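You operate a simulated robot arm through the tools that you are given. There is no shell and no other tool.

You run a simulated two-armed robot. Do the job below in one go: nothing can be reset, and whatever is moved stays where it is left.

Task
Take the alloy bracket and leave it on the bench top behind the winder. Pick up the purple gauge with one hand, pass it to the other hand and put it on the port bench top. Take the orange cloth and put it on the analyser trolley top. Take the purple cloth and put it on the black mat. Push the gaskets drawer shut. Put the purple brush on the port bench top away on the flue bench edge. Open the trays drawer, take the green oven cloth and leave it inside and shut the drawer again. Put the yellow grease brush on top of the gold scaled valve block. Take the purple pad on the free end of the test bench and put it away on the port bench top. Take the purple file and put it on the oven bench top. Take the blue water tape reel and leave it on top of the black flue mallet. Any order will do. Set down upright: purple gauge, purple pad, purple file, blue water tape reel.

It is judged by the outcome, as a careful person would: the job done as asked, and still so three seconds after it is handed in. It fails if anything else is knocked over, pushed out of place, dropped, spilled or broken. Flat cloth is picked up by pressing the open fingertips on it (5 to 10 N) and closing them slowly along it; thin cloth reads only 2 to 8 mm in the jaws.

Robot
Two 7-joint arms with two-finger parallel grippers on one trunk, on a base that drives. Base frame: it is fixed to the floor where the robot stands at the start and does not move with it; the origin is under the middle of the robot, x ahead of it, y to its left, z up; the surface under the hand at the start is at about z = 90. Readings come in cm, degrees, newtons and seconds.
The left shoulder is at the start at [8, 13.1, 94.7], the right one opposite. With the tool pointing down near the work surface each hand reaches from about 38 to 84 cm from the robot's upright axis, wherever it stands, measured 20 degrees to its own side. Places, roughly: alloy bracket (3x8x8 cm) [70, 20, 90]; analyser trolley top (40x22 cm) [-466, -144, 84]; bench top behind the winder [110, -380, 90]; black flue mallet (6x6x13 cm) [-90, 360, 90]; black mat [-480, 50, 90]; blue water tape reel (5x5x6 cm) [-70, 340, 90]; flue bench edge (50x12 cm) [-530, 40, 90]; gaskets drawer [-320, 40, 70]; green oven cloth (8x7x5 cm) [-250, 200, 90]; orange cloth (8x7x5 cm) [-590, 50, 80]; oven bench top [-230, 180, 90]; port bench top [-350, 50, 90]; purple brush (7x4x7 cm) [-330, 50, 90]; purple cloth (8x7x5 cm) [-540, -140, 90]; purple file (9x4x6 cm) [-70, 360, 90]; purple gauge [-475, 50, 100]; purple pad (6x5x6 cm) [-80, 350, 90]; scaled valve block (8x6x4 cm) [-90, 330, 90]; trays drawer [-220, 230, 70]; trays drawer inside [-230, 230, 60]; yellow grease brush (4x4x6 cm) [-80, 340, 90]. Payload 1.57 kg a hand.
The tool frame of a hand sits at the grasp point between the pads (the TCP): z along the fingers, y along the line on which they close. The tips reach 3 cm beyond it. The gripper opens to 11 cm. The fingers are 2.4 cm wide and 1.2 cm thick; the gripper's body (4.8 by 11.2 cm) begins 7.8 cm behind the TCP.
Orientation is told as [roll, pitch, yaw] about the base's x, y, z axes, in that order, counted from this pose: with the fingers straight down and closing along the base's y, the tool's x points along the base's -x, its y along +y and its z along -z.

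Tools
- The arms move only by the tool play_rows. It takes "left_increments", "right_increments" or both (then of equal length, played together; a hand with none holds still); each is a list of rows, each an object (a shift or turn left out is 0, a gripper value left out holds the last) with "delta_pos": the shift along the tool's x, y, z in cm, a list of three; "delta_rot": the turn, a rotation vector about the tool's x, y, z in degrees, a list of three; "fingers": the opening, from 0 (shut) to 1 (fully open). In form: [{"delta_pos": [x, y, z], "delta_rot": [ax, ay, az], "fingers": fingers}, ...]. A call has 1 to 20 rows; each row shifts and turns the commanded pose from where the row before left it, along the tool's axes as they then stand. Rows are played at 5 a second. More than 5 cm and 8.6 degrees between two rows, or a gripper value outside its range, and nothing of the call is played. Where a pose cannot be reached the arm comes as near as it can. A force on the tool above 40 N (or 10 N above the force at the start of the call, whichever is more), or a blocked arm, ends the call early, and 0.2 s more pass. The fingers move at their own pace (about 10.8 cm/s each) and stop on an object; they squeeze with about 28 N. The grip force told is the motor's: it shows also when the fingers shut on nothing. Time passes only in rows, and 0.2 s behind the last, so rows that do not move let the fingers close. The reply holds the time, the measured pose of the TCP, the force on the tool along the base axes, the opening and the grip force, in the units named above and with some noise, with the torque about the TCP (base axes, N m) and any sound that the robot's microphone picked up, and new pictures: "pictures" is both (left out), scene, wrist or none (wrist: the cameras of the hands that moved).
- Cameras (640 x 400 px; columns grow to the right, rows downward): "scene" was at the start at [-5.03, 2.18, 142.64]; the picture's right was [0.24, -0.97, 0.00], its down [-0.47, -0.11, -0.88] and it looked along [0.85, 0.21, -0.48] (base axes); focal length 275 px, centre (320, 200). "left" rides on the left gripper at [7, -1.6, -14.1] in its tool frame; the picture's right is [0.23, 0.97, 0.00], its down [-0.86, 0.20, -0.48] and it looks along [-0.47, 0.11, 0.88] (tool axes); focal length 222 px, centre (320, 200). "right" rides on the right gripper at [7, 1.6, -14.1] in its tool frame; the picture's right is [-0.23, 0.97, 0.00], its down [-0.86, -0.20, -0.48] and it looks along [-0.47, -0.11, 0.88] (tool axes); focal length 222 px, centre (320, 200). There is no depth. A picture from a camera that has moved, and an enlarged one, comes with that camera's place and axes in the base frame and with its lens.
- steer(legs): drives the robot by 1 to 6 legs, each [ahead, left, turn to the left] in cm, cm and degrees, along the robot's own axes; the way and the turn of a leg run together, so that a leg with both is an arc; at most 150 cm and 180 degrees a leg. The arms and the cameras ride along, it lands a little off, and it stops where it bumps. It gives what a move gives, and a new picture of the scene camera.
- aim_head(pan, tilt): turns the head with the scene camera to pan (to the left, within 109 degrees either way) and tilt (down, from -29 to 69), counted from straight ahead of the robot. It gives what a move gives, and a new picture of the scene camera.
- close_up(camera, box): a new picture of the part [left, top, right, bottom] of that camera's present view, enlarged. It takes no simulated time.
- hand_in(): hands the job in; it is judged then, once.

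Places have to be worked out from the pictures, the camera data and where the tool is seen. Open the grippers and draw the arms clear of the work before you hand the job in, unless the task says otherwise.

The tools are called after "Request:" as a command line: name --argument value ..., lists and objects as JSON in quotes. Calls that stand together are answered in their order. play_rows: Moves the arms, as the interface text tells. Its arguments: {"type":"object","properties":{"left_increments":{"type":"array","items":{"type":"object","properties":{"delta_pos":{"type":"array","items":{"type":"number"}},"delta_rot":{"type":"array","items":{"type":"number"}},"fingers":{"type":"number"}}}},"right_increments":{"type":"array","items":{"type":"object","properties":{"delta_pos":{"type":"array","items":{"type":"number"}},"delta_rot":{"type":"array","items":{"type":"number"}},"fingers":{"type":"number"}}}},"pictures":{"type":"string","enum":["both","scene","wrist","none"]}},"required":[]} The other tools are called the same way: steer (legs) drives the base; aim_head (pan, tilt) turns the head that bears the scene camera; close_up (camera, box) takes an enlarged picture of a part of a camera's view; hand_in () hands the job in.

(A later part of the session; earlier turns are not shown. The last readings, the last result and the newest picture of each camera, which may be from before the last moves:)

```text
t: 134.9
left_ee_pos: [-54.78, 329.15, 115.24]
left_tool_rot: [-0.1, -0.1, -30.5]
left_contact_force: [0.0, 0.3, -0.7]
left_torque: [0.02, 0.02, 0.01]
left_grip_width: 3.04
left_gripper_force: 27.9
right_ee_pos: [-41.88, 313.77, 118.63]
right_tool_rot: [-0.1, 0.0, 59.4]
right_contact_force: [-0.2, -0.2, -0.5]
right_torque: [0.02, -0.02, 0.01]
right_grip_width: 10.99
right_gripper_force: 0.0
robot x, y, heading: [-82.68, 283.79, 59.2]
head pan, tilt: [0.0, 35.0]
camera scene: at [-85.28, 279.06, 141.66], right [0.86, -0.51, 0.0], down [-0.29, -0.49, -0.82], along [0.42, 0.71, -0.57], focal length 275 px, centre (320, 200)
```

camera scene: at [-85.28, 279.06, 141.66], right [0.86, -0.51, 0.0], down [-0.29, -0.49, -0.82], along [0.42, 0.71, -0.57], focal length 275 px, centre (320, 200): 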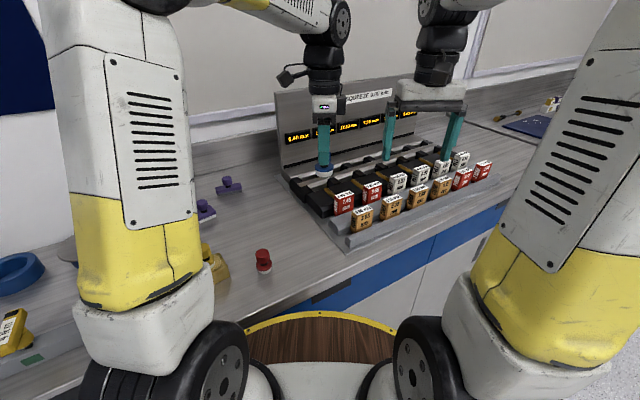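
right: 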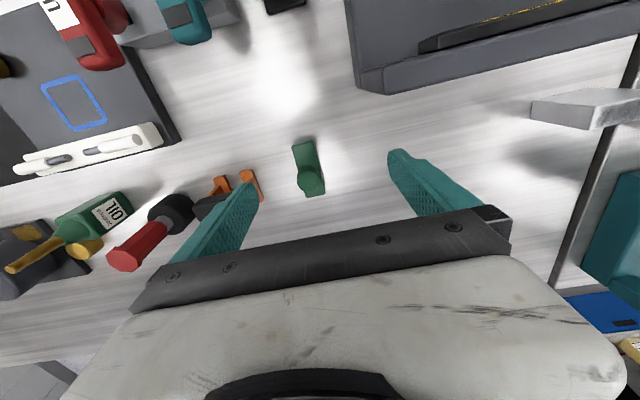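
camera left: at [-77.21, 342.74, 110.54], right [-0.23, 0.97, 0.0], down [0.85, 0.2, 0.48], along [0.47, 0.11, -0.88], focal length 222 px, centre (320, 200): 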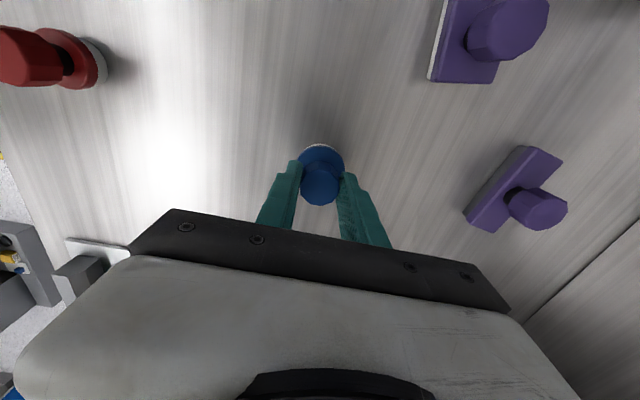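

I'll carry the reel at height to a point just short of the mallet (about [-90, 354]) and look.

Request:
play_rows --left_increments '[{"delta_pos": [4.3, 0.36, 0]}, {"delta_pos": [4.3, 0.36, 0]}, {"delta_pos": [4.3, 0.36, 0]}, {"delta_pos": [4.3, 0.36, 0]}, {"delta_pos": [4.3, 0.36, 0]}, {"delta_pos": [4.3, 0.36, 0]}, {"delta_pos": [4.3, 0.36, 0]}, {"delta_pos": [4.3, 0.36, 0]}, {"delta_pos": [4.3, 0.36, 0]}, {"delta_pos": [4.3, 0.36, 0]}, {}]' --pictures "wrist"

Request:
aim_head --pan 30 --tilt 30

```text
t: 137.3
left_ee_pos: [-89.97, 354.3, 115.11]
left_tool_rot: [0.0, 0.0, -30.6]
left_contact_force: [-0.3, 0.2, -1.0]
left_torque: [0.01, 0.02, -0.03]
left_grip_width: 3.04
left_gripper_force: 27.6
right_ee_pos: [-41.98, 313.71, 118.62]
right_tool_rot: [0.1, 0.0, 59.4]
right_contact_force: [0.0, 1.5, -0.1]
right_torque: [0.02, 0.01, 0.0]
right_grip_width: 11.0
right_gripper_force: 0.0
robot x, y, heading: [-82.94, 283.7, 59.3]
head pan, tilt: [0.0, 35.0]
camera left: at [-96.91, 356.4, 129.16], right [0.3, 0.95, 0.0], down [0.84, -0.26, 0.48], along [0.46, -0.14, -0.88], focal length 222 px, centre (320, 200)
```

left: 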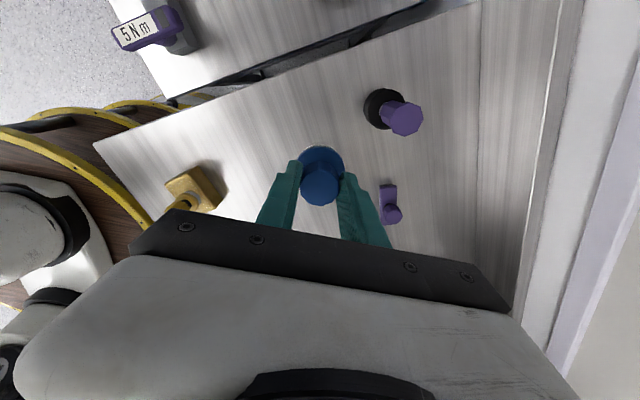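

```text
t: 138.2
left_ee_pos: [-89.99, 354.22, 114.99]
left_tool_rot: [0.0, 0.0, -30.6]
left_contact_force: [-0.8, 0.0, 0.2]
left_torque: [0.02, 0.01, 0.0]
left_grip_width: 3.06
left_gripper_force: 28.1
right_ee_pos: [-41.92, 313.76, 118.51]
right_tool_rot: [0.0, 0.1, 59.4]
right_contact_force: [0.9, -0.6, 0.3]
right_torque: [-0.02, 0.01, 0.0]
right_grip_width: 11.02
right_gripper_force: 0.0
robot x, y, heading: [-83.04, 283.79, 59.4]
head pan, tilt: [30.0, 30.0]
camera scene: at [-89.68, 280.54, 142.44], right [1.0, -0.01, 0.0], down [-0.01, -0.5, -0.87], along [0.01, 0.87, -0.5], focal length 275 px, centre (320, 200)
```

scene: 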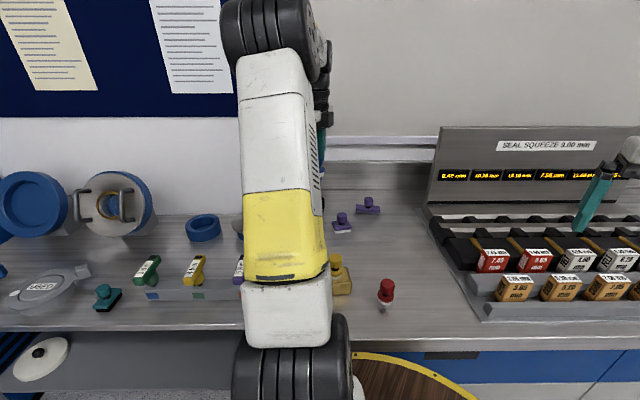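

Request:
close_up --camera "left" --box '[270, 60, 470, 185]'

```text
3.20 times, centred on (370, 122) of left
camera zoom: at [-96.87, 356.38, 129.16], right [0.3, 0.95, 0.0], down [0.84, -0.26, 0.48], along [0.46, -0.14, -0.88], focal length 711 px, centre (160, 448)
```

zoom: 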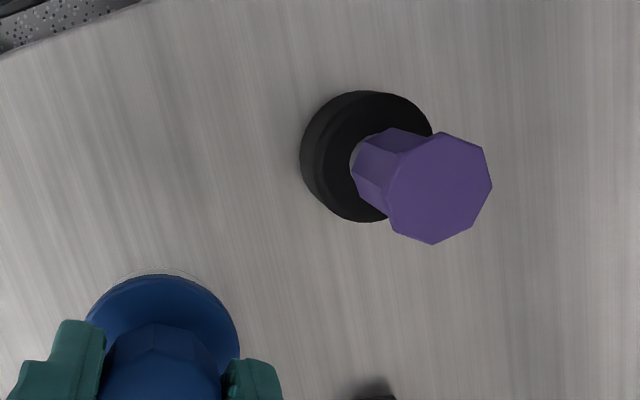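

Mallet top centre is at [-90.1, 364.5], about 3.7 cm across. I'll move the reel over it at a low hover.

Request:
play_rows --left_increments '[{"delta_pos": [0, 0, 1.5]}, {"delta_pos": [1.3, 2.2, 0]}, {"delta_pos": [1.3, 2.2, 0]}, {"delta_pos": [1.3, 2.2, 0]}, {"delta_pos": [1.25, 2.15, 0]}, {}]' --pictures "wrist"

Request:
close_up --camera "left" --box '[220, 100, 420, 225]'

Request:
aim_head --pan 39 --tilt 25

```text
t: 139.6
left_ee_pos: [-89.98, 364.31, 113.82]
left_tool_rot: [-0.1, 0.0, -30.6]
left_contact_force: [-0.1, 0.1, -0.4]
left_torque: [0.02, -0.01, 0.0]
left_grip_width: 3.03
left_gripper_force: 28.1
right_ee_pos: [-42.03, 313.79, 118.53]
right_tool_rot: [0.0, 0.1, 59.4]
right_contact_force: [-0.5, 0.6, -0.1]
right_torque: [-0.02, 0.03, 0.03]
right_grip_width: 11.04
right_gripper_force: 0.1
robot x, y, heading: [-82.98, 283.42, 59.5]
head pan, tilt: [30.0, 30.0]
camera left: at [-96.89, 366.44, 127.9], right [0.3, 0.95, 0.0], down [0.84, -0.26, 0.48], along [0.46, -0.14, -0.88], focal length 222 px, centre (320, 200)
```

left: 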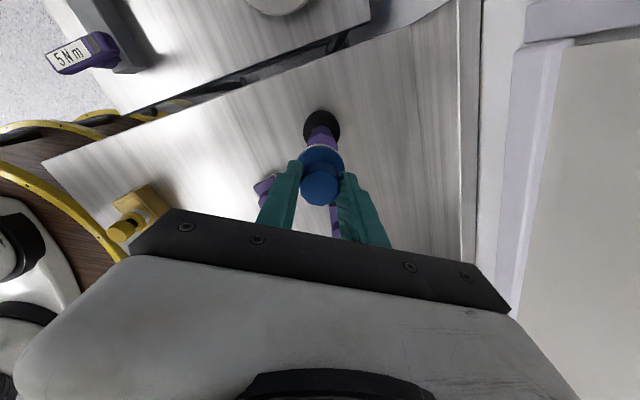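

```text
3.20 times, centred on (320, 162) of left
camera zoom: at [-96.89, 366.44, 127.9], right [0.3, 0.95, 0.0], down [0.84, -0.26, 0.48], along [0.46, -0.14, -0.88], focal length 711 px, centre (320, 320)
```

zoom: 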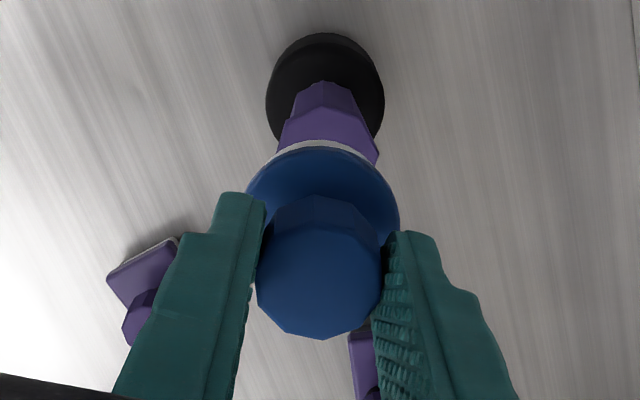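

```text
t: 140.3
left_ee_pos: [-89.94, 364.31, 113.8]
left_tool_rot: [-0.1, 0.0, -30.6]
left_contact_force: [-0.7, 0.5, -0.5]
left_torque: [-0.01, 0.01, -0.01]
left_grip_width: 3.05
left_gripper_force: 28.0
right_ee_pos: [-41.93, 313.78, 118.52]
right_tool_rot: [0.0, 0.1, 59.4]
right_contact_force: [-0.1, 0.3, 0.0]
right_torque: [0.01, 0.0, -0.02]
right_grip_width: 11.02
right_gripper_force: 0.2
robot x, y, heading: [-82.9, 283.4, 59.5]
head pan, tilt: [39.0, 25.0]
camera scene: at [-91.12, 280.62, 143.24], right [0.99, 0.15, 0.0], down [0.06, -0.42, -0.91], along [-0.13, 0.9, -0.42], focal length 275 px, centre (320, 200)
```

scene: 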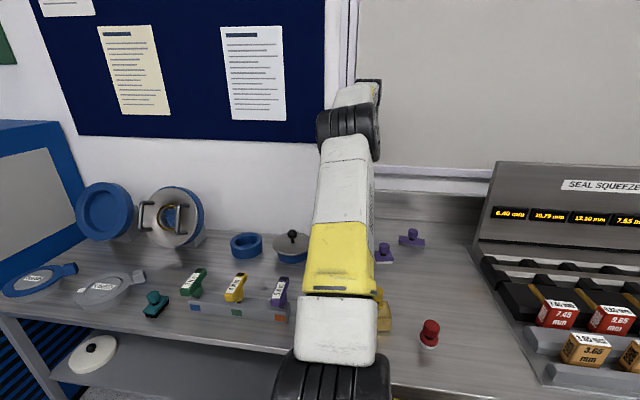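

Reel axis and mallet axis agree within about 0.2 cm. I'll shift +0.15 in y and lower to just above contact.

Request:
play_rows --left_increments '[{"delta_pos": [0.08, 0.13, 1]}, {"delta_pos": [0, 0, 1.2]}, {"delta_pos": [0, 0, 1]}, {"delta_pos": [0, 0, 0.5]}, {}]' --pictures "wrist"

Request:
close_up --camera "left" --box '[220, 100, 420, 225]'

```text
t: 141.5
left_ee_pos: [-89.97, 364.52, 110.12]
left_tool_rot: [-0.1, 0.0, -30.6]
left_contact_force: [-0.3, 0.3, -0.7]
left_torque: [0.02, 0.01, -0.04]
left_grip_width: 3.03
left_gripper_force: 28.0
right_ee_pos: [-41.95, 313.75, 118.64]
right_tool_rot: [0.0, -0.1, 59.4]
right_contact_force: [-0.3, -0.3, 0.9]
right_torque: [0.01, -0.03, -0.01]
right_grip_width: 11.0
right_gripper_force: 0.1
robot x, y, heading: [-82.62, 283.61, 59.3]
head pan, tilt: [39.0, 25.0]
camera left: at [-96.9, 366.56, 124.19], right [0.3, 0.95, 0.0], down [0.84, -0.26, 0.48], along [0.46, -0.14, -0.88], focal length 222 px, centre (320, 200)
```

left: 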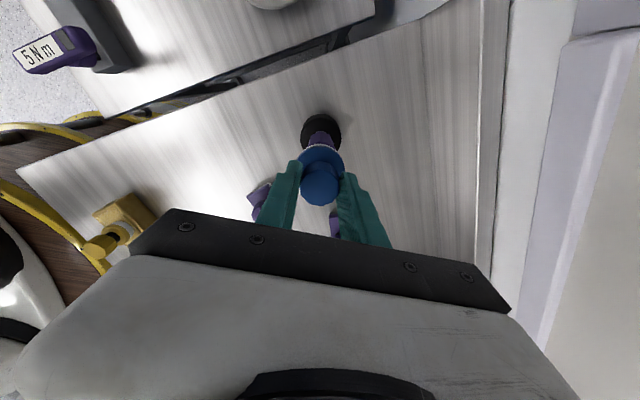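

```text
3.20 times, centred on (320, 162) of left
camera zoom: at [-96.9, 366.56, 124.19], right [0.3, 0.95, 0.0], down [0.84, -0.26, 0.48], along [0.46, -0.14, -0.88], focal length 711 px, centre (320, 320)
```

zoom: 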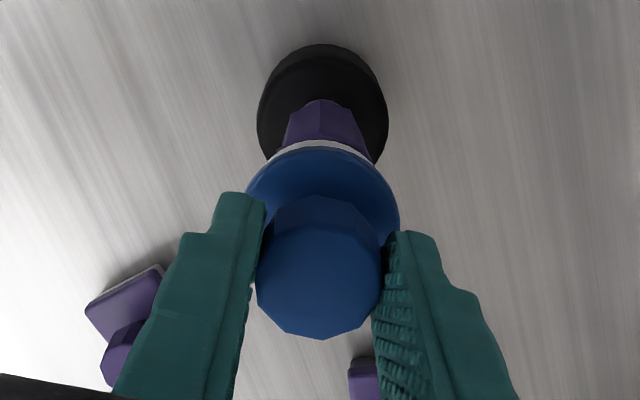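

Aligned, about 0.7 cm above the mallet top. Lowering in small steps to light contact.

Request:
play_rows --left_increments '[{"delta_pos": [0, 0, 0.3]}, {"delta_pos": [0, 0, 0.2]}, {}]' --pictures "none"

```text
t: 142.3
left_ee_pos: [-90.1, 364.49, 109.47]
left_tool_rot: [-0.1, 0.0, -30.6]
left_contact_force: [0.2, 0.0, -0.6]
left_torque: [-0.01, -0.02, -0.02]
left_grip_width: 3.03
left_gripper_force: 27.5
right_ee_pos: [-41.98, 313.74, 118.59]
right_tool_rot: [0.0, 0.0, 59.4]
right_contact_force: [0.3, 0.8, -0.1]
right_torque: [0.01, 0.02, 0.0]
right_grip_width: 10.99
right_gripper_force: 0.0
robot x, y, heading: [-82.51, 283.28, 59.3]
head pan, tilt: [39.0, 25.0]
```

Request:
play_rows --left_increments '[{"delta_pos": [0, 0, 0.15]}, {"delta_pos": [0, 0, 0.1]}, {}]' --pictures "none"

```text
t: 143.1
left_ee_pos: [-90.01, 364.44, 109.41]
left_tool_rot: [0.1, 0.1, -30.6]
left_contact_force: [0.7, 0.7, 12.9]
left_torque: [0.05, 0.0, 0.04]
left_grip_width: 3.05
left_gripper_force: 27.7
right_ee_pos: [-41.98, 313.58, 118.62]
right_tool_rot: [0.0, 0.0, 59.4]
right_contact_force: [0.7, -0.4, -0.4]
right_torque: [-0.01, 0.01, 0.01]
right_grip_width: 11.0
right_gripper_force: 0.0
robot x, y, heading: [-82.75, 283.55, 59.2]
head pan, tilt: [39.0, 25.0]
```

Contact with very little torque, so it is well centred. I'll open gently and rise straight up.

Request:
play_rows --left_increments '[{"delta_pos": [0, 0, -0.08]}, {"fingers": 0.29}, {"fingers": 0.33}, {"fingers": 0.4}, {"fingers": 0.48}, {}, {"delta_pos": [0, 0, -0.5]}, {"delta_pos": [0, 0, -1]}, {"delta_pos": [0, 0, -1.5]}, {"delta_pos": [0, 0, -2]}, {"delta_pos": [0, 0, -2]}, {}]' --pictures "wrist"

Request:
close_up --camera "left" --box '[220, 60, 420, 185]'

```text
t: 145.7
left_ee_pos: [-90.05, 364.44, 116.47]
left_tool_rot: [0.0, 0.1, -30.6]
left_contact_force: [-0.3, -0.7, -0.2]
left_torque: [-0.02, -0.02, 0.02]
left_grip_width: 5.26
left_gripper_force: 0.0
right_ee_pos: [-41.98, 313.74, 118.59]
right_tool_rot: [0.0, 0.1, 59.4]
right_contact_force: [0.1, -0.5, 0.0]
right_torque: [0.0, 0.0, 0.0]
right_grip_width: 11.0
right_gripper_force: 0.0
robot x, y, heading: [-82.68, 283.91, 59.3]
head pan, tilt: [39.0, 25.0]
camera left: at [-96.89, 366.57, 130.42], right [0.3, 0.95, 0.0], down [0.84, -0.26, 0.48], along [0.46, -0.14, -0.88], focal length 222 px, centre (320, 200)
```

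left: 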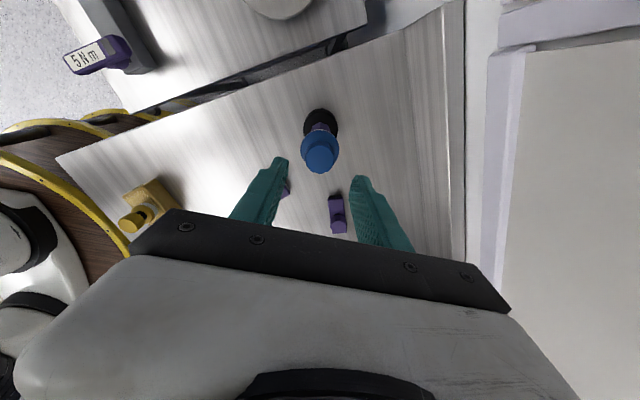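

```text
3.20 times, centred on (320, 122) of left
camera zoom: at [-96.89, 366.57, 130.42], right [0.3, 0.95, 0.0], down [0.84, -0.26, 0.48], along [0.46, -0.14, -0.88], focal length 711 px, centre (320, 448)
```

zoom: 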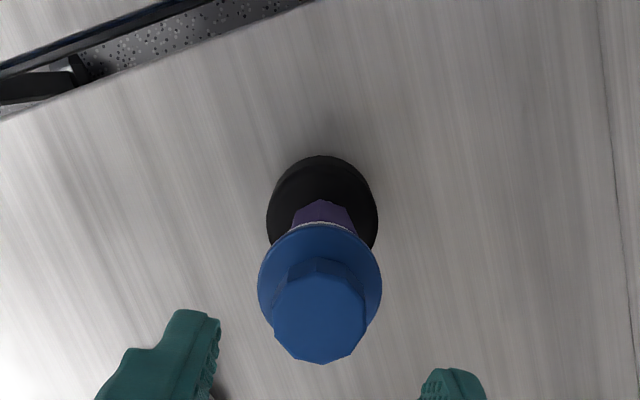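

The reel stands squarely on the mallet. I'll retract the left hand at height and turn back to face the bench squarely, shifting right a little for the purple file and pad.

Request:
play_rows --left_increments '[{"delta_pos": [0, 0, -1]}, {"delta_pos": [-3.4, -2, -0.3]}, {"delta_pos": [-3.4, -2, -0.3]}, {"delta_pos": [-3.4, -2, -0.3]}, {"delta_pos": [-3.4, -2, 0]}, {"delta_pos": [-3.4, -2, 0]}, {"delta_pos": [-3.4, -2, 0]}, {"delta_pos": [-3.4, -2, 0]}, {"delta_pos": [-3.4, -2, 0]}, {}]' --pictures "none"

Request:
steer --legs '[[0, 0, 31], [0.5, -6, 0]]'

Request:
aim_head --pan 0 --tilt 35

Request:
close_up --camera "scene" --box '[220, 130, 460, 280]'

```text
t: 147.9
left_ee_pos: [-74.65, 336.92, 118.16]
left_tool_rot: [0.0, 0.0, -30.6]
left_contact_force: [0.0, 0.6, 0.0]
left_torque: [0.0, 0.02, 0.03]
left_grip_width: 5.31
left_gripper_force: 0.1
right_ee_pos: [-42.03, 313.72, 118.58]
right_tool_rot: [0.0, 0.0, 59.4]
right_contact_force: [0.3, -0.6, -1.7]
right_torque: [0.01, 0.02, -0.04]
right_grip_width: 11.0
right_gripper_force: 0.1
robot x, y, heading: [-82.66, 283.81, 59.4]
head pan, tilt: [39.0, 25.0]
```

```text
t: 150.4
left_ee_pos: [-97.52, 333.82, 118.23]
left_tool_rot: [0.1, -0.1, 0.8]
left_contact_force: [-0.5, -0.2, 0.2]
left_torque: [0.0, -0.03, -0.03]
left_grip_width: 5.27
left_gripper_force: 0.1
right_ee_pos: [-57.6, 331.19, 118.57]
right_tool_rot: [-0.1, 0.1, 90.8]
right_contact_force: [1.0, -0.6, 0.6]
right_torque: [-0.04, 0.0, -0.03]
right_grip_width: 11.01
right_gripper_force: 0.1
robot x, y, heading: [-76.69, 284.03, 91.1]
head pan, tilt: [39.0, 25.0]
camera scene: at [-82.29, 277.22, 143.24], right [0.77, 0.64, 0.0], down [0.27, -0.32, -0.91], along [-0.58, 0.7, -0.42], focal length 275 px, centre (320, 200)
```

scene: 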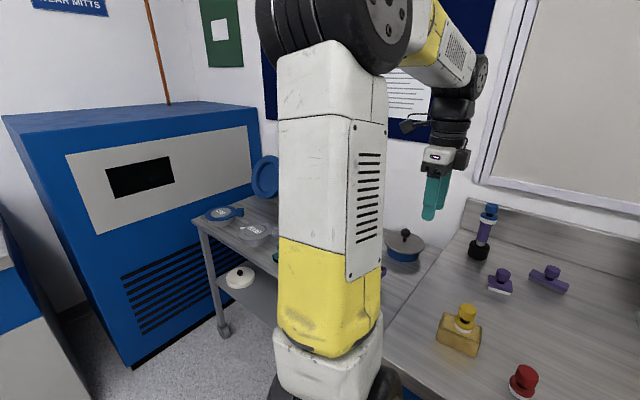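

```text
t: 151.5
left_ee_pos: [-97.71, 333.87, 118.11]
left_tool_rot: [-0.1, 0.0, 0.8]
left_contact_force: [0.2, 0.1, -0.4]
left_torque: [0.01, -0.01, 0.02]
left_grip_width: 5.28
left_gripper_force: 0.0
right_ee_pos: [-57.62, 331.21, 118.49]
right_tool_rot: [0.0, -0.1, 90.7]
right_contact_force: [0.2, 0.0, -0.4]
right_torque: [0.01, -0.03, 0.01]
right_grip_width: 11.0
right_gripper_force: 0.1
robot x, y, heading: [-76.83, 284.24, 90.8]
head pan, tilt: [0.0, 35.0]
camera scene: at [-76.5, 278.95, 141.66], right [1.0, 0.02, 0.0], down [0.01, -0.57, -0.82], along [-0.01, 0.82, -0.57], focal length 275 px, centre (320, 200)
```

scene: 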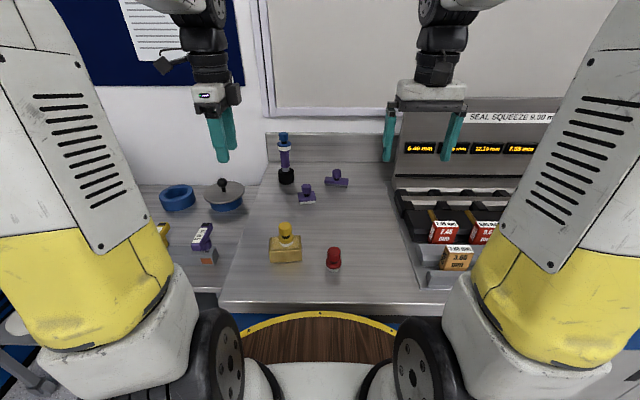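

```text
2.67 times, centred on (340, 205) of scene
camera zoom: at [-76.5, 278.95, 141.66], right [1.0, 0.02, 0.0], down [0.01, -0.57, -0.82], along [-0.01, 0.82, -0.57], focal length 732 px, centre (267, 187)
```

zoom: 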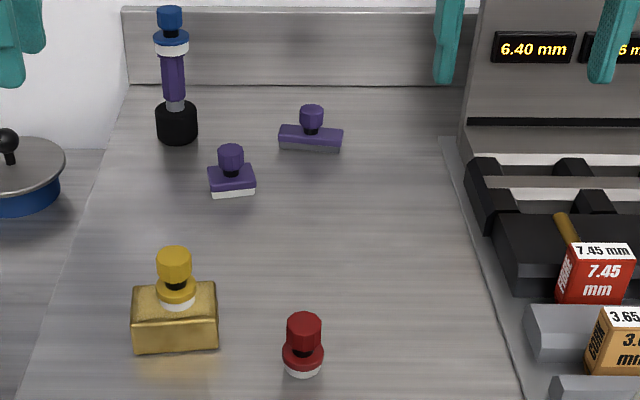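

Everything is stable. Now the right hand heads for the purple file (about [-72.3, 361]); I'll approach a point short of it for a look.

Request:
play_rows --right_increments '[{"delta_pos": [-3.5, 2.4, 1.7], "fingers": 0.5}, {"delta_pos": [-3.5, 2.4, 1.7]}, {"delta_pos": [-3.5, 2.4, 1.7]}, {"delta_pos": [-3.5, 2.4, 1.7]}, {"delta_pos": [-3.5, 2.4, 1.7]}, {"delta_pos": [-3.5, 2.4, 1.7]}, {}]' --pictures "wrist"

Request:
close_up --camera "right" --box '[160, 80, 480, 280]'

```text
t: 153.1
left_ee_pos: [-97.62, 333.79, 118.23]
left_tool_rot: [-0.1, 0.0, 0.9]
left_contact_force: [0.2, 0.3, 0.0]
left_torque: [-0.01, -0.01, 0.03]
left_grip_width: 5.29
left_gripper_force: 0.1
right_ee_pos: [-72.35, 352.16, 108.27]
right_tool_rot: [0.0, 0.0, 90.9]
right_contact_force: [0.0, 0.2, -0.1]
right_torque: [-0.01, -0.01, -0.02]
right_grip_width: 5.5
right_gripper_force: 0.1
robot x, y, heading: [-76.53, 283.66, 90.7]
head pan, tilt: [0.0, 35.0]
camera right: at [-73.78, 345.14, 122.23], right [-0.98, 0.21, 0.0], down [0.19, 0.86, 0.48], along [0.1, 0.47, -0.88], focal length 222 px, centre (320, 200)
```

right: 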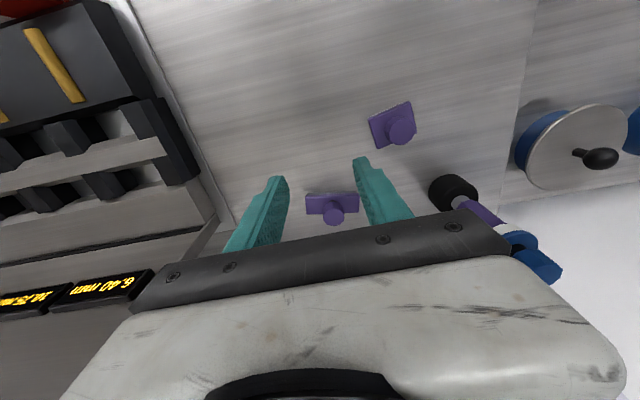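

```text
2.00 times, centred on (320, 180) of right
camera zoom: at [-73.78, 345.14, 122.23], right [-0.98, 0.21, 0.0], down [0.19, 0.86, 0.48], along [0.1, 0.47, -0.88], focal length 444 px, centre (320, 240)
```

zoom: 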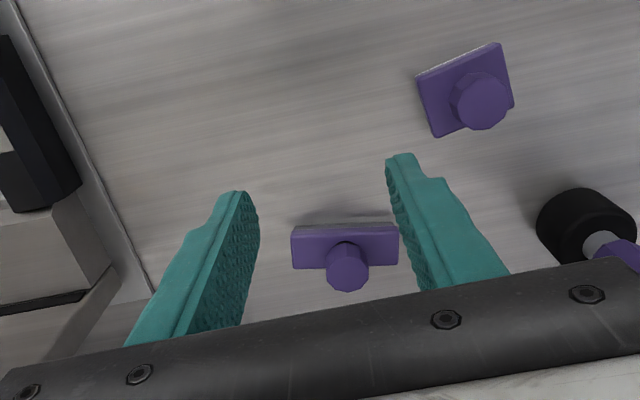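

File knob at [-72.1, 362.1]. I'll move over it at z≈101, then descend and grip.

Request:
play_rows --right_increments '[{"delta_pos": [-2.5, -0.1, 2]}, {"delta_pos": [-2.5, -0.1, 2]}, {"delta_pos": [-2.5, -0.1, 2]}, {"delta_pos": [-2.4, -0.1, 1]}, {}, {"delta_pos": [0, 0, 2]}, {"delta_pos": [0, 0, 1.7]}, {"delta_pos": [0, 0, 1.1]}, {}]' --pictures "both"

Request:
close_up --camera "right" --box '[160, 80, 480, 280]'

```text
t: 155.1
left_ee_pos: [-97.61, 333.73, 118.22]
left_tool_rot: [0.0, 0.0, 0.7]
left_contact_force: [-0.2, 0.7, 0.6]
left_torque: [0.0, -0.04, 0.02]
left_grip_width: 5.27
left_gripper_force: 0.1
right_ee_pos: [-72.06, 361.66, 96.53]
right_tool_rot: [0.0, 0.0, 90.8]
right_contact_force: [-0.7, -0.2, 0.3]
right_torque: [0.03, 0.02, 0.0]
right_grip_width: 5.51
right_gripper_force: 0.1
robot x, y, heading: [-76.9, 284.26, 90.7]
head pan, tilt: [0.0, 35.0]
camera scene: at [-76.5, 278.96, 141.66], right [1.0, 0.01, 0.0], down [0.01, -0.57, -0.82], along [-0.01, 0.82, -0.57], focal length 275 px, centre (320, 200)
camera right: at [-73.57, 354.77, 110.63], right [-0.98, 0.21, 0.0], down [0.19, 0.86, 0.48], along [0.1, 0.47, -0.88], focal length 222 px, centre (320, 200)
```

scene: 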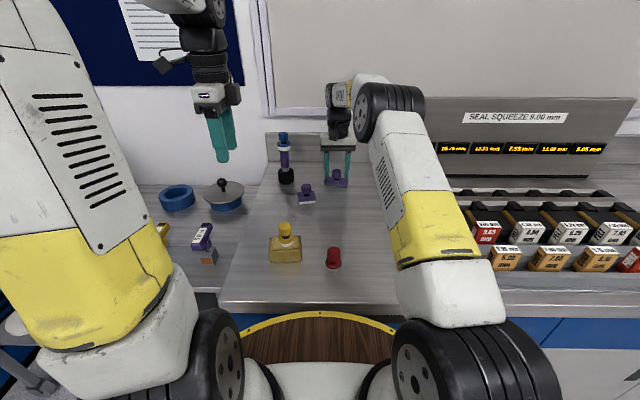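
right: 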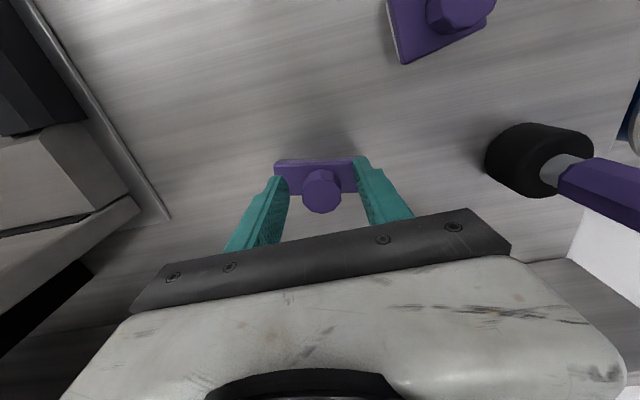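

```text
2.00 times, centred on (320, 180) of right
camera zoom: at [-73.57, 354.77, 110.63], right [-0.98, 0.21, 0.0], down [0.19, 0.86, 0.48], along [0.1, 0.47, -0.88], focal length 444 px, centre (320, 240)
```

zoom: 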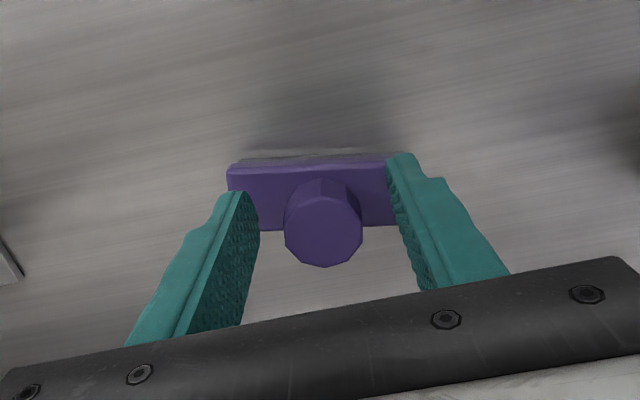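

The knob sits between the pads. Close, lift and retract with the file.

Request:
play_rows --right_increments '[{"fingers": 0.35}, {"fingers": 0.2}, {"fingers": 0.0}, {}, {}, {"delta_pos": [0, 0, -1]}, {"delta_pos": [0, 0, -2]}, {"delta_pos": [1, 0, -3]}, {"delta_pos": [2, 0, -4]}, {"delta_pos": [3, 0, -3]}, {"delta_pos": [4, 0, -2]}, {"delta_pos": [4, -2, 0]}, {"delta_pos": [4, -3, 0]}, {"delta_pos": [4, -3, 0]}, {"delta_pos": [4, -3, 0]}, {"delta_pos": [4, -3, 0]}, {}]' --pictures "both"

```text
t: 158.7
left_ee_pos: [-97.69, 333.69, 118.23]
left_tool_rot: [0.0, 0.0, 0.8]
left_contact_force: [-0.1, 0.9, 0.1]
left_torque: [0.01, -0.02, 0.0]
left_grip_width: 5.26
left_gripper_force: 0.0
right_ee_pos: [-57.51, 331.81, 111.57]
right_tool_rot: [0.1, 0.1, 90.8]
right_contact_force: [0.3, -0.2, -1.5]
right_torque: [-0.02, 0.03, 0.01]
right_grip_width: 3.09
right_gripper_force: 28.3
robot x, y, heading: [-76.75, 283.91, 91.0]
head pan, tilt: [0.0, 35.0]
camera scene: at [-76.49, 278.95, 141.66], right [1.0, 0.01, 0.0], down [0.01, -0.57, -0.82], along [-0.01, 0.82, -0.57], focal length 275 px, centre (320, 200)
camera right: at [-59.01, 324.84, 125.53], right [-0.98, 0.21, 0.0], down [0.19, 0.86, 0.48], along [0.1, 0.47, -0.88], focal length 222 px, centre (320, 200)
```

scene: 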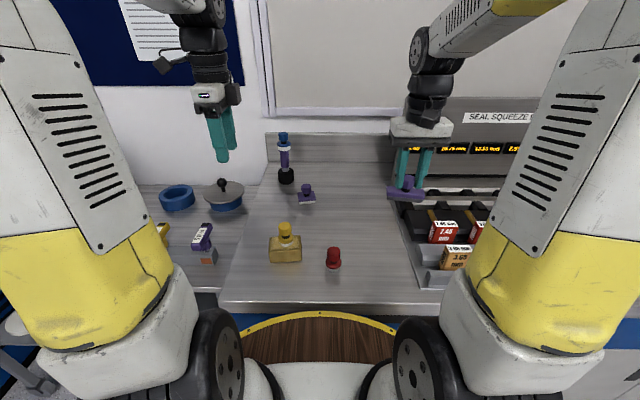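
right: 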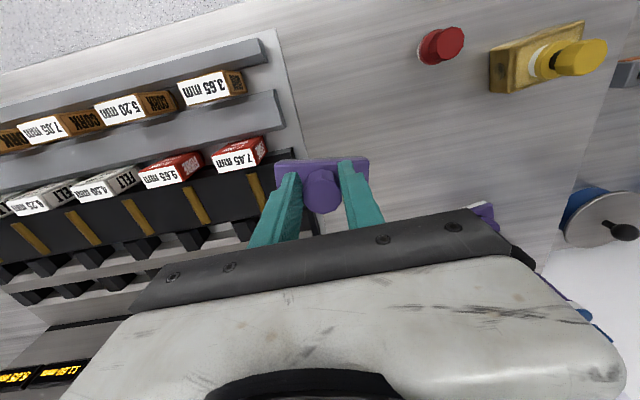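

File held. Raise it, and move the left hand above the purple pad at [-81.8, 352.2].

Request:
play_rows --right_increments '[{"delta_pos": [0, 0, -2]}, {"delta_pos": [0, 0, -3]}, {"delta_pos": [0, 0, -3]}, {}, {}, {}, {}, {}, {}]' --left_increments '[{"delta_pos": [-3.2, 3.66, 0]}, {"delta_pos": [-3.2, 3.66, 0]}, {"delta_pos": [-3.2, 3.66, 0]}, {"delta_pos": [-3.2, 3.66, 0]}, {"delta_pos": [-3.3, 3.66, 0]}, {"delta_pos": [0, 0, 4]}, {"delta_pos": [0, 0, 4]}, {"delta_pos": [0, 0, 2.5]}, {}]' --pictures "wrist"

Request:
close_up --camera "left" --box '[160, 80, 480, 280]'

```text
t: 160.7
left_ee_pos: [-81.59, 352.22, 107.51]
left_tool_rot: [-0.1, 0.0, 0.8]
left_contact_force: [0.3, -0.5, 0.7]
left_torque: [0.02, 0.02, 0.0]
left_grip_width: 5.27
left_gripper_force: 0.1
right_ee_pos: [-57.77, 331.89, 119.71]
right_tool_rot: [0.1, 0.0, 90.8]
right_contact_force: [0.5, 0.4, -3.1]
right_torque: [0.02, -0.01, 0.02]
right_grip_width: 3.08
right_gripper_force: 28.2
robot x, y, heading: [-77.12, 283.91, 90.8]
head pan, tilt: [0.0, 35.0]
camera right: at [-59.16, 324.96, 133.75], right [-0.98, 0.21, 0.0], down [0.19, 0.86, 0.48], along [0.1, 0.47, -0.88], focal length 222 px, centre (320, 200)
camera left: at [-88.66, 350.38, 121.64], right [-0.24, 0.97, 0.0], down [0.85, 0.21, 0.48], along [0.46, 0.11, -0.88], focal length 222 px, centre (320, 200)
```

right: 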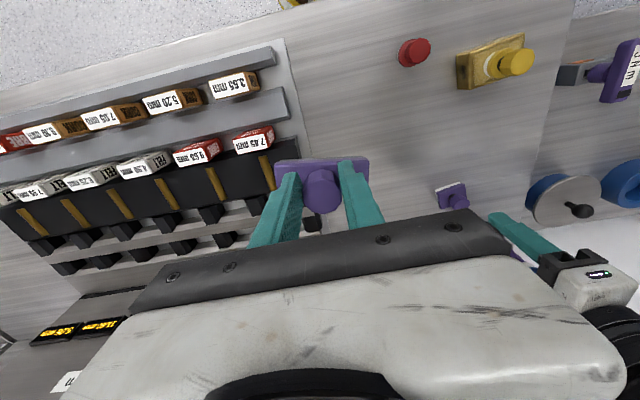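
left: 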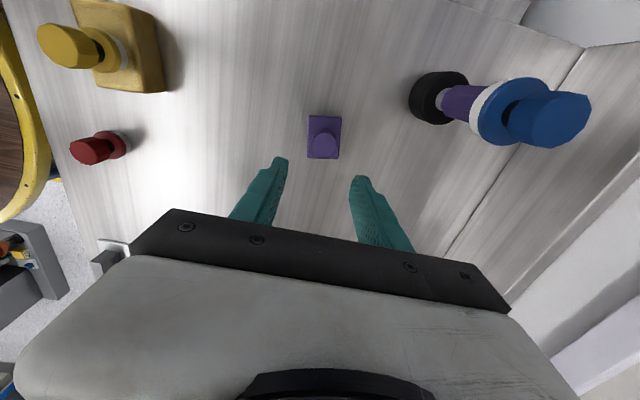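

```text
2.00 times, centred on (320, 180) of left
camera zoom: at [-88.66, 350.38, 121.64], right [-0.24, 0.97, 0.0], down [0.85, 0.21, 0.48], along [0.46, 0.11, -0.88], focal length 444 px, centre (320, 240)
```

zoom: 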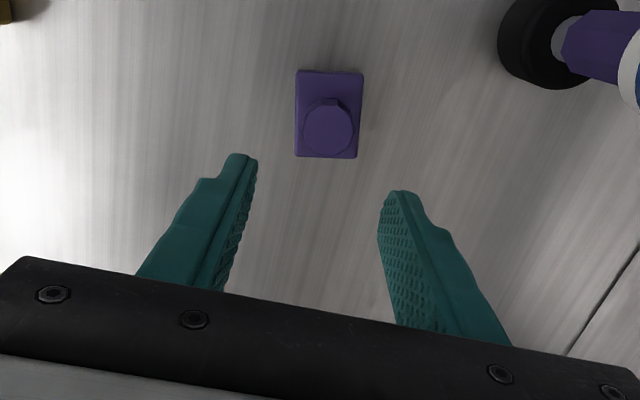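

Pad knob at about [-82.2, 352.3]; nudge and descend, then grip and lift.

Request:
play_rows --left_increments '[{"delta_pos": [0.6, 0, 3]}, {"delta_pos": [0, 0, 3]}, {"delta_pos": [0, 0, 2.5]}, {"delta_pos": [0, 0, 1.6]}, {"delta_pos": [0, 0, 1]}, {}, {"fingers": 0.35}, {"fingers": 0.2}, {"fingers": 0.0}, {}, {}]' --pictures "both"

```text
t: 163.1
left_ee_pos: [-82.38, 352.24, 96.57]
left_tool_rot: [-0.2, 0.0, 0.8]
left_contact_force: [0.2, 0.5, 0.0]
left_torque: [0.01, -0.02, -0.02]
left_grip_width: 3.05
left_gripper_force: 27.9
right_ee_pos: [-57.62, 331.97, 119.73]
right_tool_rot: [0.0, 0.0, 90.9]
right_contact_force: [0.1, -0.1, -1.8]
right_torque: [-0.02, 0.01, -0.02]
right_grip_width: 3.09
right_gripper_force: 28.2
robot x, y, heading: [-76.28, 283.71, 90.7]
head pan, tilt: [0.0, 35.0]
camera scene: at [-76.49, 278.96, 141.66], right [1.0, 0.01, 0.0], down [0.01, -0.57, -0.82], along [-0.01, 0.82, -0.57], focal length 275 px, centre (320, 200)
camera left: at [-89.31, 350.48, 110.67], right [-0.24, 0.97, 0.0], down [0.85, 0.21, 0.48], along [0.46, 0.11, -0.88], focal length 222 px, centre (320, 200)
```

scene: 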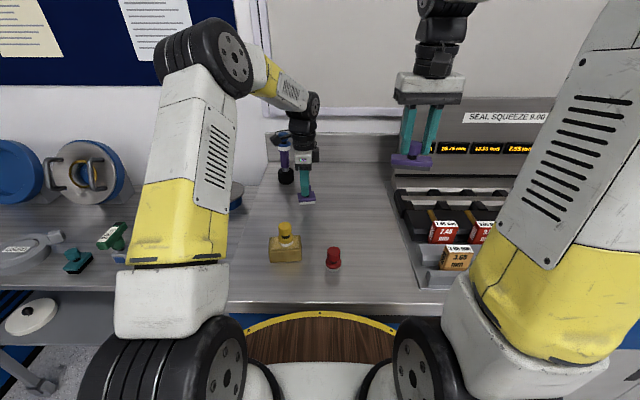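
left: 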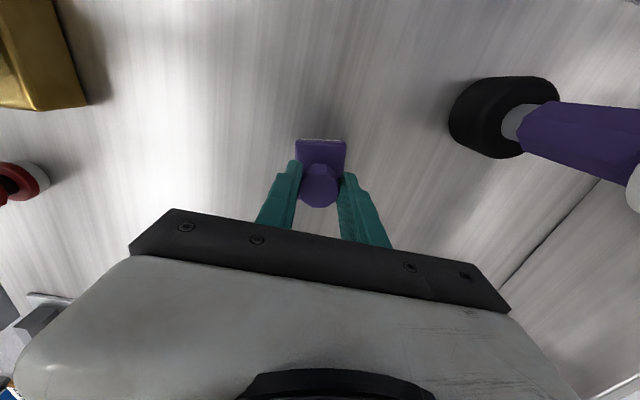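

Pad gripped. Lift and retract to the carry pose.

Request:
play_rows --left_increments '[{"delta_pos": [0, 0, -1]}, {"delta_pos": [0, 0, -2]}, {"delta_pos": [0, 0, -4]}, {"delta_pos": [0, 0, -4]}, {"delta_pos": [0, 0, -4]}, {"delta_pos": [0, 0, -4]}, {"delta_pos": [0, 0, -4]}, {"delta_pos": [0, -4, 0]}, {"delta_pos": [2, -4, 0]}, {"delta_pos": [3, -3.8, 0]}, {"delta_pos": [3, -3.8, 0]}, {"delta_pos": [3, -3.8, 0]}, {"delta_pos": [3, -1.5, 0]}, {}]' --pictures "scene"

Request:
close_up --camera "scene" --box '[160, 100, 480, 300]'

```text
t: 166.1
left_ee_pos: [-96.05, 331.18, 119.55]
left_tool_rot: [0.1, 0.0, 0.9]
left_contact_force: [0.1, 0.2, 0.6]
left_torque: [0.01, 0.0, 0.0]
left_grip_width: 3.05
left_gripper_force: 27.9
right_ee_pos: [-57.78, 331.94, 119.62]
right_tool_rot: [0.0, 0.0, 90.8]
right_contact_force: [-1.3, 0.1, -1.4]
right_torque: [-0.02, -0.04, 0.02]
right_grip_width: 3.11
right_gripper_force: 28.1
robot x, y, heading: [-76.75, 284.2, 90.9]
head pan, tilt: [0.0, 35.0]
camera scene: at [-76.49, 278.95, 141.66], right [1.0, 0.01, 0.0], down [0.01, -0.57, -0.82], along [-0.01, 0.82, -0.57], focal length 275 px, centre (320, 200)
```

scene: 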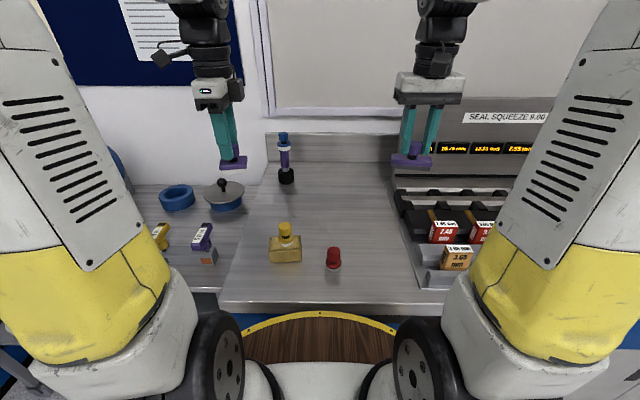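

```text
2.00 times, centred on (320, 200) of scene
camera zoom: at [-76.49, 278.95, 141.66], right [1.0, 0.01, 0.0], down [0.01, -0.57, -0.82], along [-0.01, 0.82, -0.57], focal length 549 px, centre (320, 200)
```

zoom: 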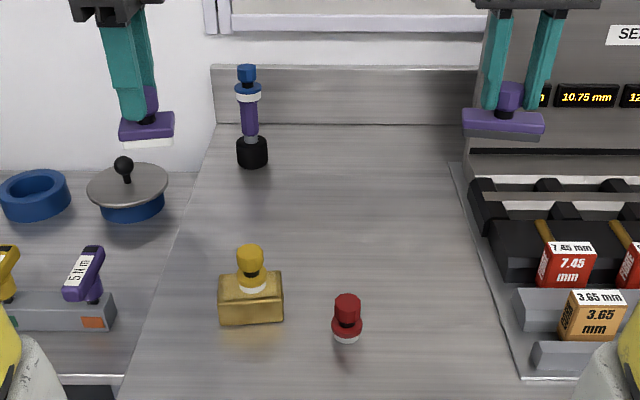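

All in place here. I'll back away and turn left to face the oven bench at x≈-220.

Request:
steer --legs '[[-95, 0, 0], [0, 0, 89]]'

Request:
aim_head --pan 0 --tilt 15

```text
t: 174.9
left_ee_pos: [-122.0, 169.04, 119.5]
left_tool_rot: [0.0, 0.0, 91.4]
left_contact_force: [-0.3, 0.5, -1.3]
left_torque: [0.03, 0.02, -0.02]
left_grip_width: 3.03
left_gripper_force: 27.7
right_ee_pos: [-123.14, 207.38, 119.77]
right_tool_rot: [0.1, 0.0, -178.6]
right_contact_force: [0.6, 1.2, -2.4]
right_torque: [0.01, -0.03, -0.02]
right_grip_width: 3.06
right_gripper_force: 27.7
robot x, y, heading: [-75.03, 189.2, -178.5]
head pan, tilt: [0.0, 35.0]
camera scene: at [-69.77, 189.03, 141.66], right [-0.03, 1.0, 0.0], down [0.57, 0.01, -0.82], along [-0.82, -0.02, -0.57], focal length 275 px, centre (320, 200)
```

scene: 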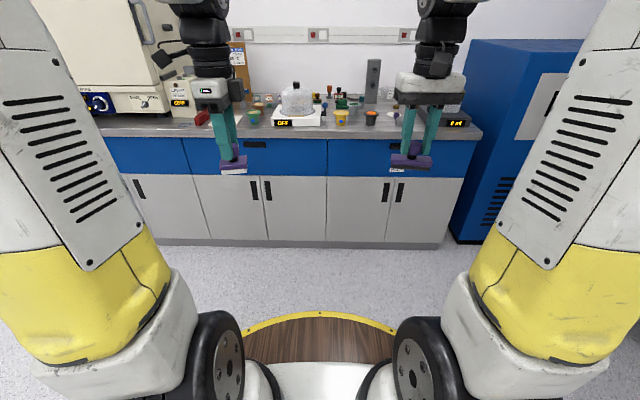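

```text
t: 175.7
left_ee_pos: [-121.96, 169.01, 119.57]
left_tool_rot: [-0.1, 0.0, 91.4]
left_contact_force: [0.4, -0.8, -0.9]
left_torque: [0.0, -0.04, 0.01]
left_grip_width: 3.04
left_gripper_force: 27.8
right_ee_pos: [-123.09, 207.5, 119.79]
right_tool_rot: [0.0, 0.0, -178.6]
right_contact_force: [-0.6, 0.0, -2.2]
right_torque: [0.03, -0.01, 0.0]
right_grip_width: 3.09
right_gripper_force: 27.5
robot x, y, heading: [-74.99, 188.56, -178.5]
head pan, tilt: [0.0, 15.0]
camera scene: at [-70.3, 189.02, 144.85], right [-0.03, 1.0, 0.0], down [0.26, 0.01, -0.97], along [-0.97, -0.02, -0.26], focal length 275 px, centre (320, 200)
```

scene: 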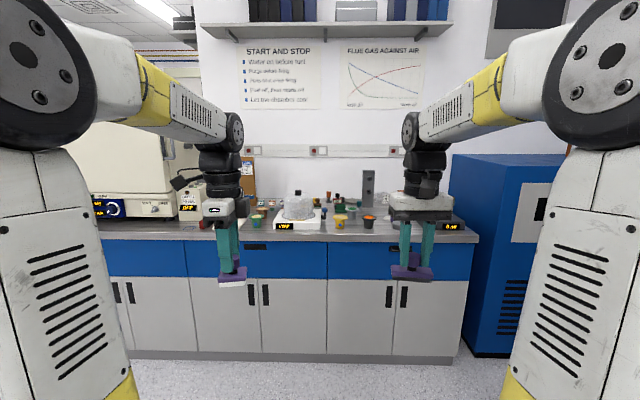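

I'll drive up closer to the oven bench and look down at it.

Request:
steer --legs '[[70, 0, -1.4]]'

Request:
aim_head --pan 0 --tilt 32

Request:
close_up --camera "scene" --box '[140, 110, 460, 310]'

```text
t: 179.6
left_ee_pos: [-192.58, 169.0, 119.61]
left_tool_rot: [0.0, -0.1, 90.3]
left_contact_force: [0.0, -0.2, -0.7]
left_torque: [0.0, -0.04, 0.05]
left_grip_width: 3.04
left_gripper_force: 27.6
right_ee_pos: [-192.89, 207.41, 119.59]
right_tool_rot: [0.1, 0.0, -179.8]
right_contact_force: [-0.4, 0.7, -1.5]
right_torque: [0.02, -0.02, -0.01]
right_grip_width: 3.07
right_gripper_force: 27.6
robot x, y, heading: [-145.41, 187.84, -179.7]
head pan, tilt: [0.0, 15.0]
camera scene: at [-140.61, 187.87, 144.86], right [0.0, 1.0, 0.0], down [0.26, 0.0, -0.97], along [-0.97, 0.0, -0.26], focal length 275 px, centre (320, 200)
```

scene: 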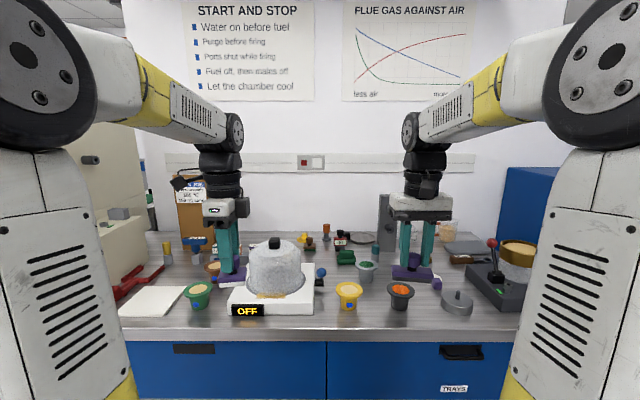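

```text
t: 180.4
left_ee_pos: [-192.79, 169.03, 119.56]
left_tool_rot: [0.1, 0.1, 90.3]
left_contact_force: [-1.3, 0.6, -1.0]
left_torque: [-0.01, 0.02, -0.04]
left_grip_width: 3.03
left_gripper_force: 27.9
right_ee_pos: [-193.0, 207.2, 119.64]
right_tool_rot: [0.0, 0.0, -179.8]
right_contact_force: [0.1, -1.3, -2.1]
right_torque: [0.0, -0.03, 0.03]
right_grip_width: 3.06
right_gripper_force: 28.0
robot x, y, heading: [-145.56, 187.86, -179.7]
head pan, tilt: [0.0, 32.0]
camera scene: at [-140.23, 187.87, 142.13], right [0.0, 1.0, 0.0], down [0.53, 0.0, -0.85], along [-0.85, 0.0, -0.53], focal length 275 px, centre (320, 200)
```

scene: 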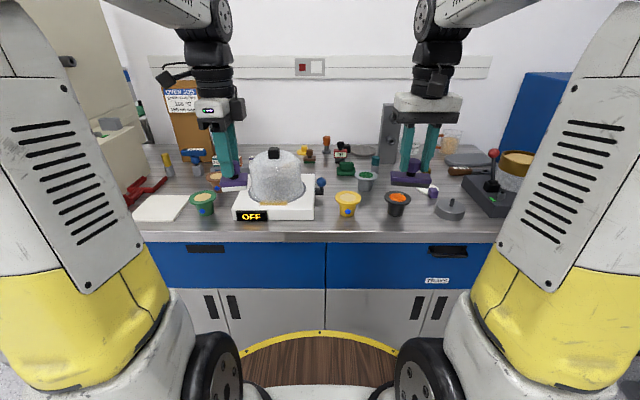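

```text
2.00 times, centred on (300, 210) of scene
camera zoom: at [-140.23, 187.87, 142.13], right [0.0, 1.0, 0.0], down [0.53, 0.0, -0.85], along [-0.85, 0.0, -0.53], focal length 549 px, centre (360, 180)
```

zoom: 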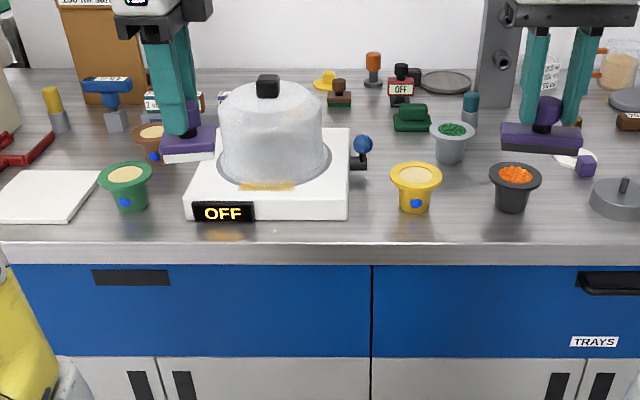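

The bench is busy; the clearest patch for the file seems to be around [-229, 194], between the bell-jar plate and the grey cup. I'll raise the hands a bit and drive closer to inspect from above.

Request:
play_rows --left_increments '[{"delta_pos": [0, 0, -2.5]}, {"delta_pos": [0, 0, -2.5]}, {}]' --right_increments '[{"delta_pos": [0, 0, -1]}, {"delta_pos": [0, 0, -1]}, {}]' --pictures "none"

Request:
steer --legs '[[25, 0, 0]]'

Request:
close_up --camera "right" --box '[0, 0, 640, 400]'

Request:
close_up --camera "scene" --box '[280, 110, 520, 260]'

```text
t: 181.2
left_ee_pos: [-192.66, 168.92, 124.58]
left_tool_rot: [0.0, 0.0, 90.2]
left_contact_force: [-0.4, -0.3, -1.0]
left_torque: [0.0, -0.01, 0.0]
left_grip_width: 3.05
left_gripper_force: 28.6
right_ee_pos: [-192.91, 207.35, 121.81]
right_tool_rot: [-0.1, 0.0, -179.6]
right_contact_force: [-0.4, -0.5, -2.3]
right_torque: [-0.02, 0.0, 0.0]
right_grip_width: 3.08
right_gripper_force: 28.3
robot x, y, heading: [-145.23, 187.69, -179.8]
head pan, tilt: [0.0, 32.0]
```

```text
t: 183.0
left_ee_pos: [-217.6, 168.97, 124.52]
left_tool_rot: [0.0, -0.1, 90.2]
left_contact_force: [0.4, 0.8, -0.7]
left_torque: [-0.01, -0.01, 0.01]
left_grip_width: 3.03
left_gripper_force: 28.1
right_ee_pos: [-217.85, 207.36, 121.86]
right_tool_rot: [0.0, 0.0, -179.8]
right_contact_force: [0.3, -0.2, -2.3]
right_torque: [-0.01, 0.0, 0.02]
right_grip_width: 3.07
right_gripper_force: 28.6
robot x, y, heading: [-170.49, 187.54, -179.8]
head pan, tilt: [0.0, 32.0]
camera scene: at [-165.16, 187.77, 142.13], right [0.0, 1.0, 0.0], down [0.53, 0.0, -0.85], along [-0.85, 0.0, -0.53], focal length 275 px, centre (320, 200)
```

scene: 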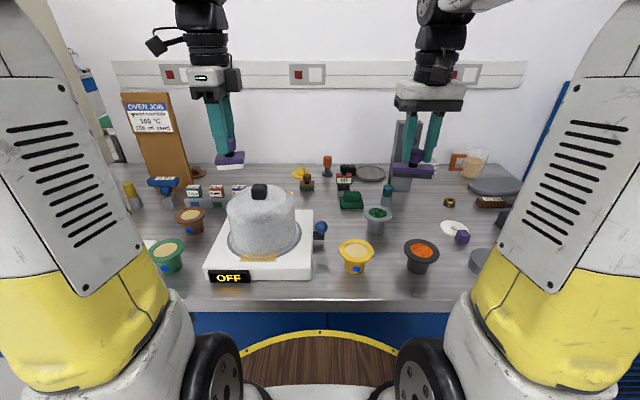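

```text
1.00 times, centred on (320, 200) of right (not enlarged: the box is as wide or as high as the picture)
camera zoom: at [-210.83, 205.8, 135.88], right [-0.22, -0.97, 0.0], down [-0.86, 0.2, 0.48], along [-0.47, 0.11, -0.88], focal length 222 px, centre (320, 200)
```

zoom: 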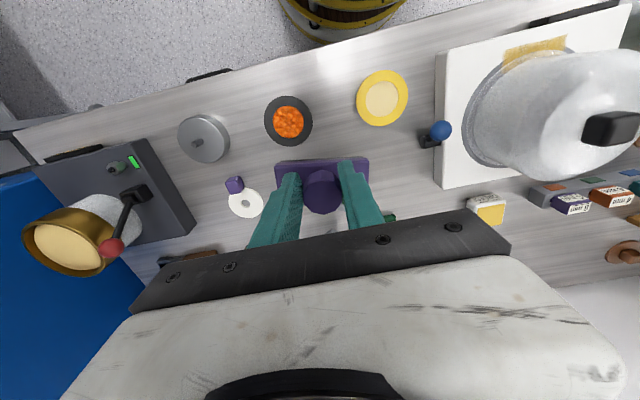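

```text
2.67 times, centred on (400, 185) of scene
camera zoom: at [-165.16, 187.77, 142.13], right [0.0, 1.0, 0.0], down [0.53, 0.0, -0.85], along [-0.85, 0.0, -0.53], focal length 732 px, centre (107, 240)
```

zoom: 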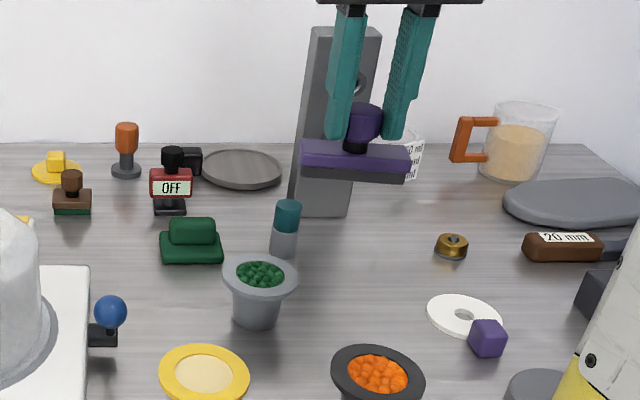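

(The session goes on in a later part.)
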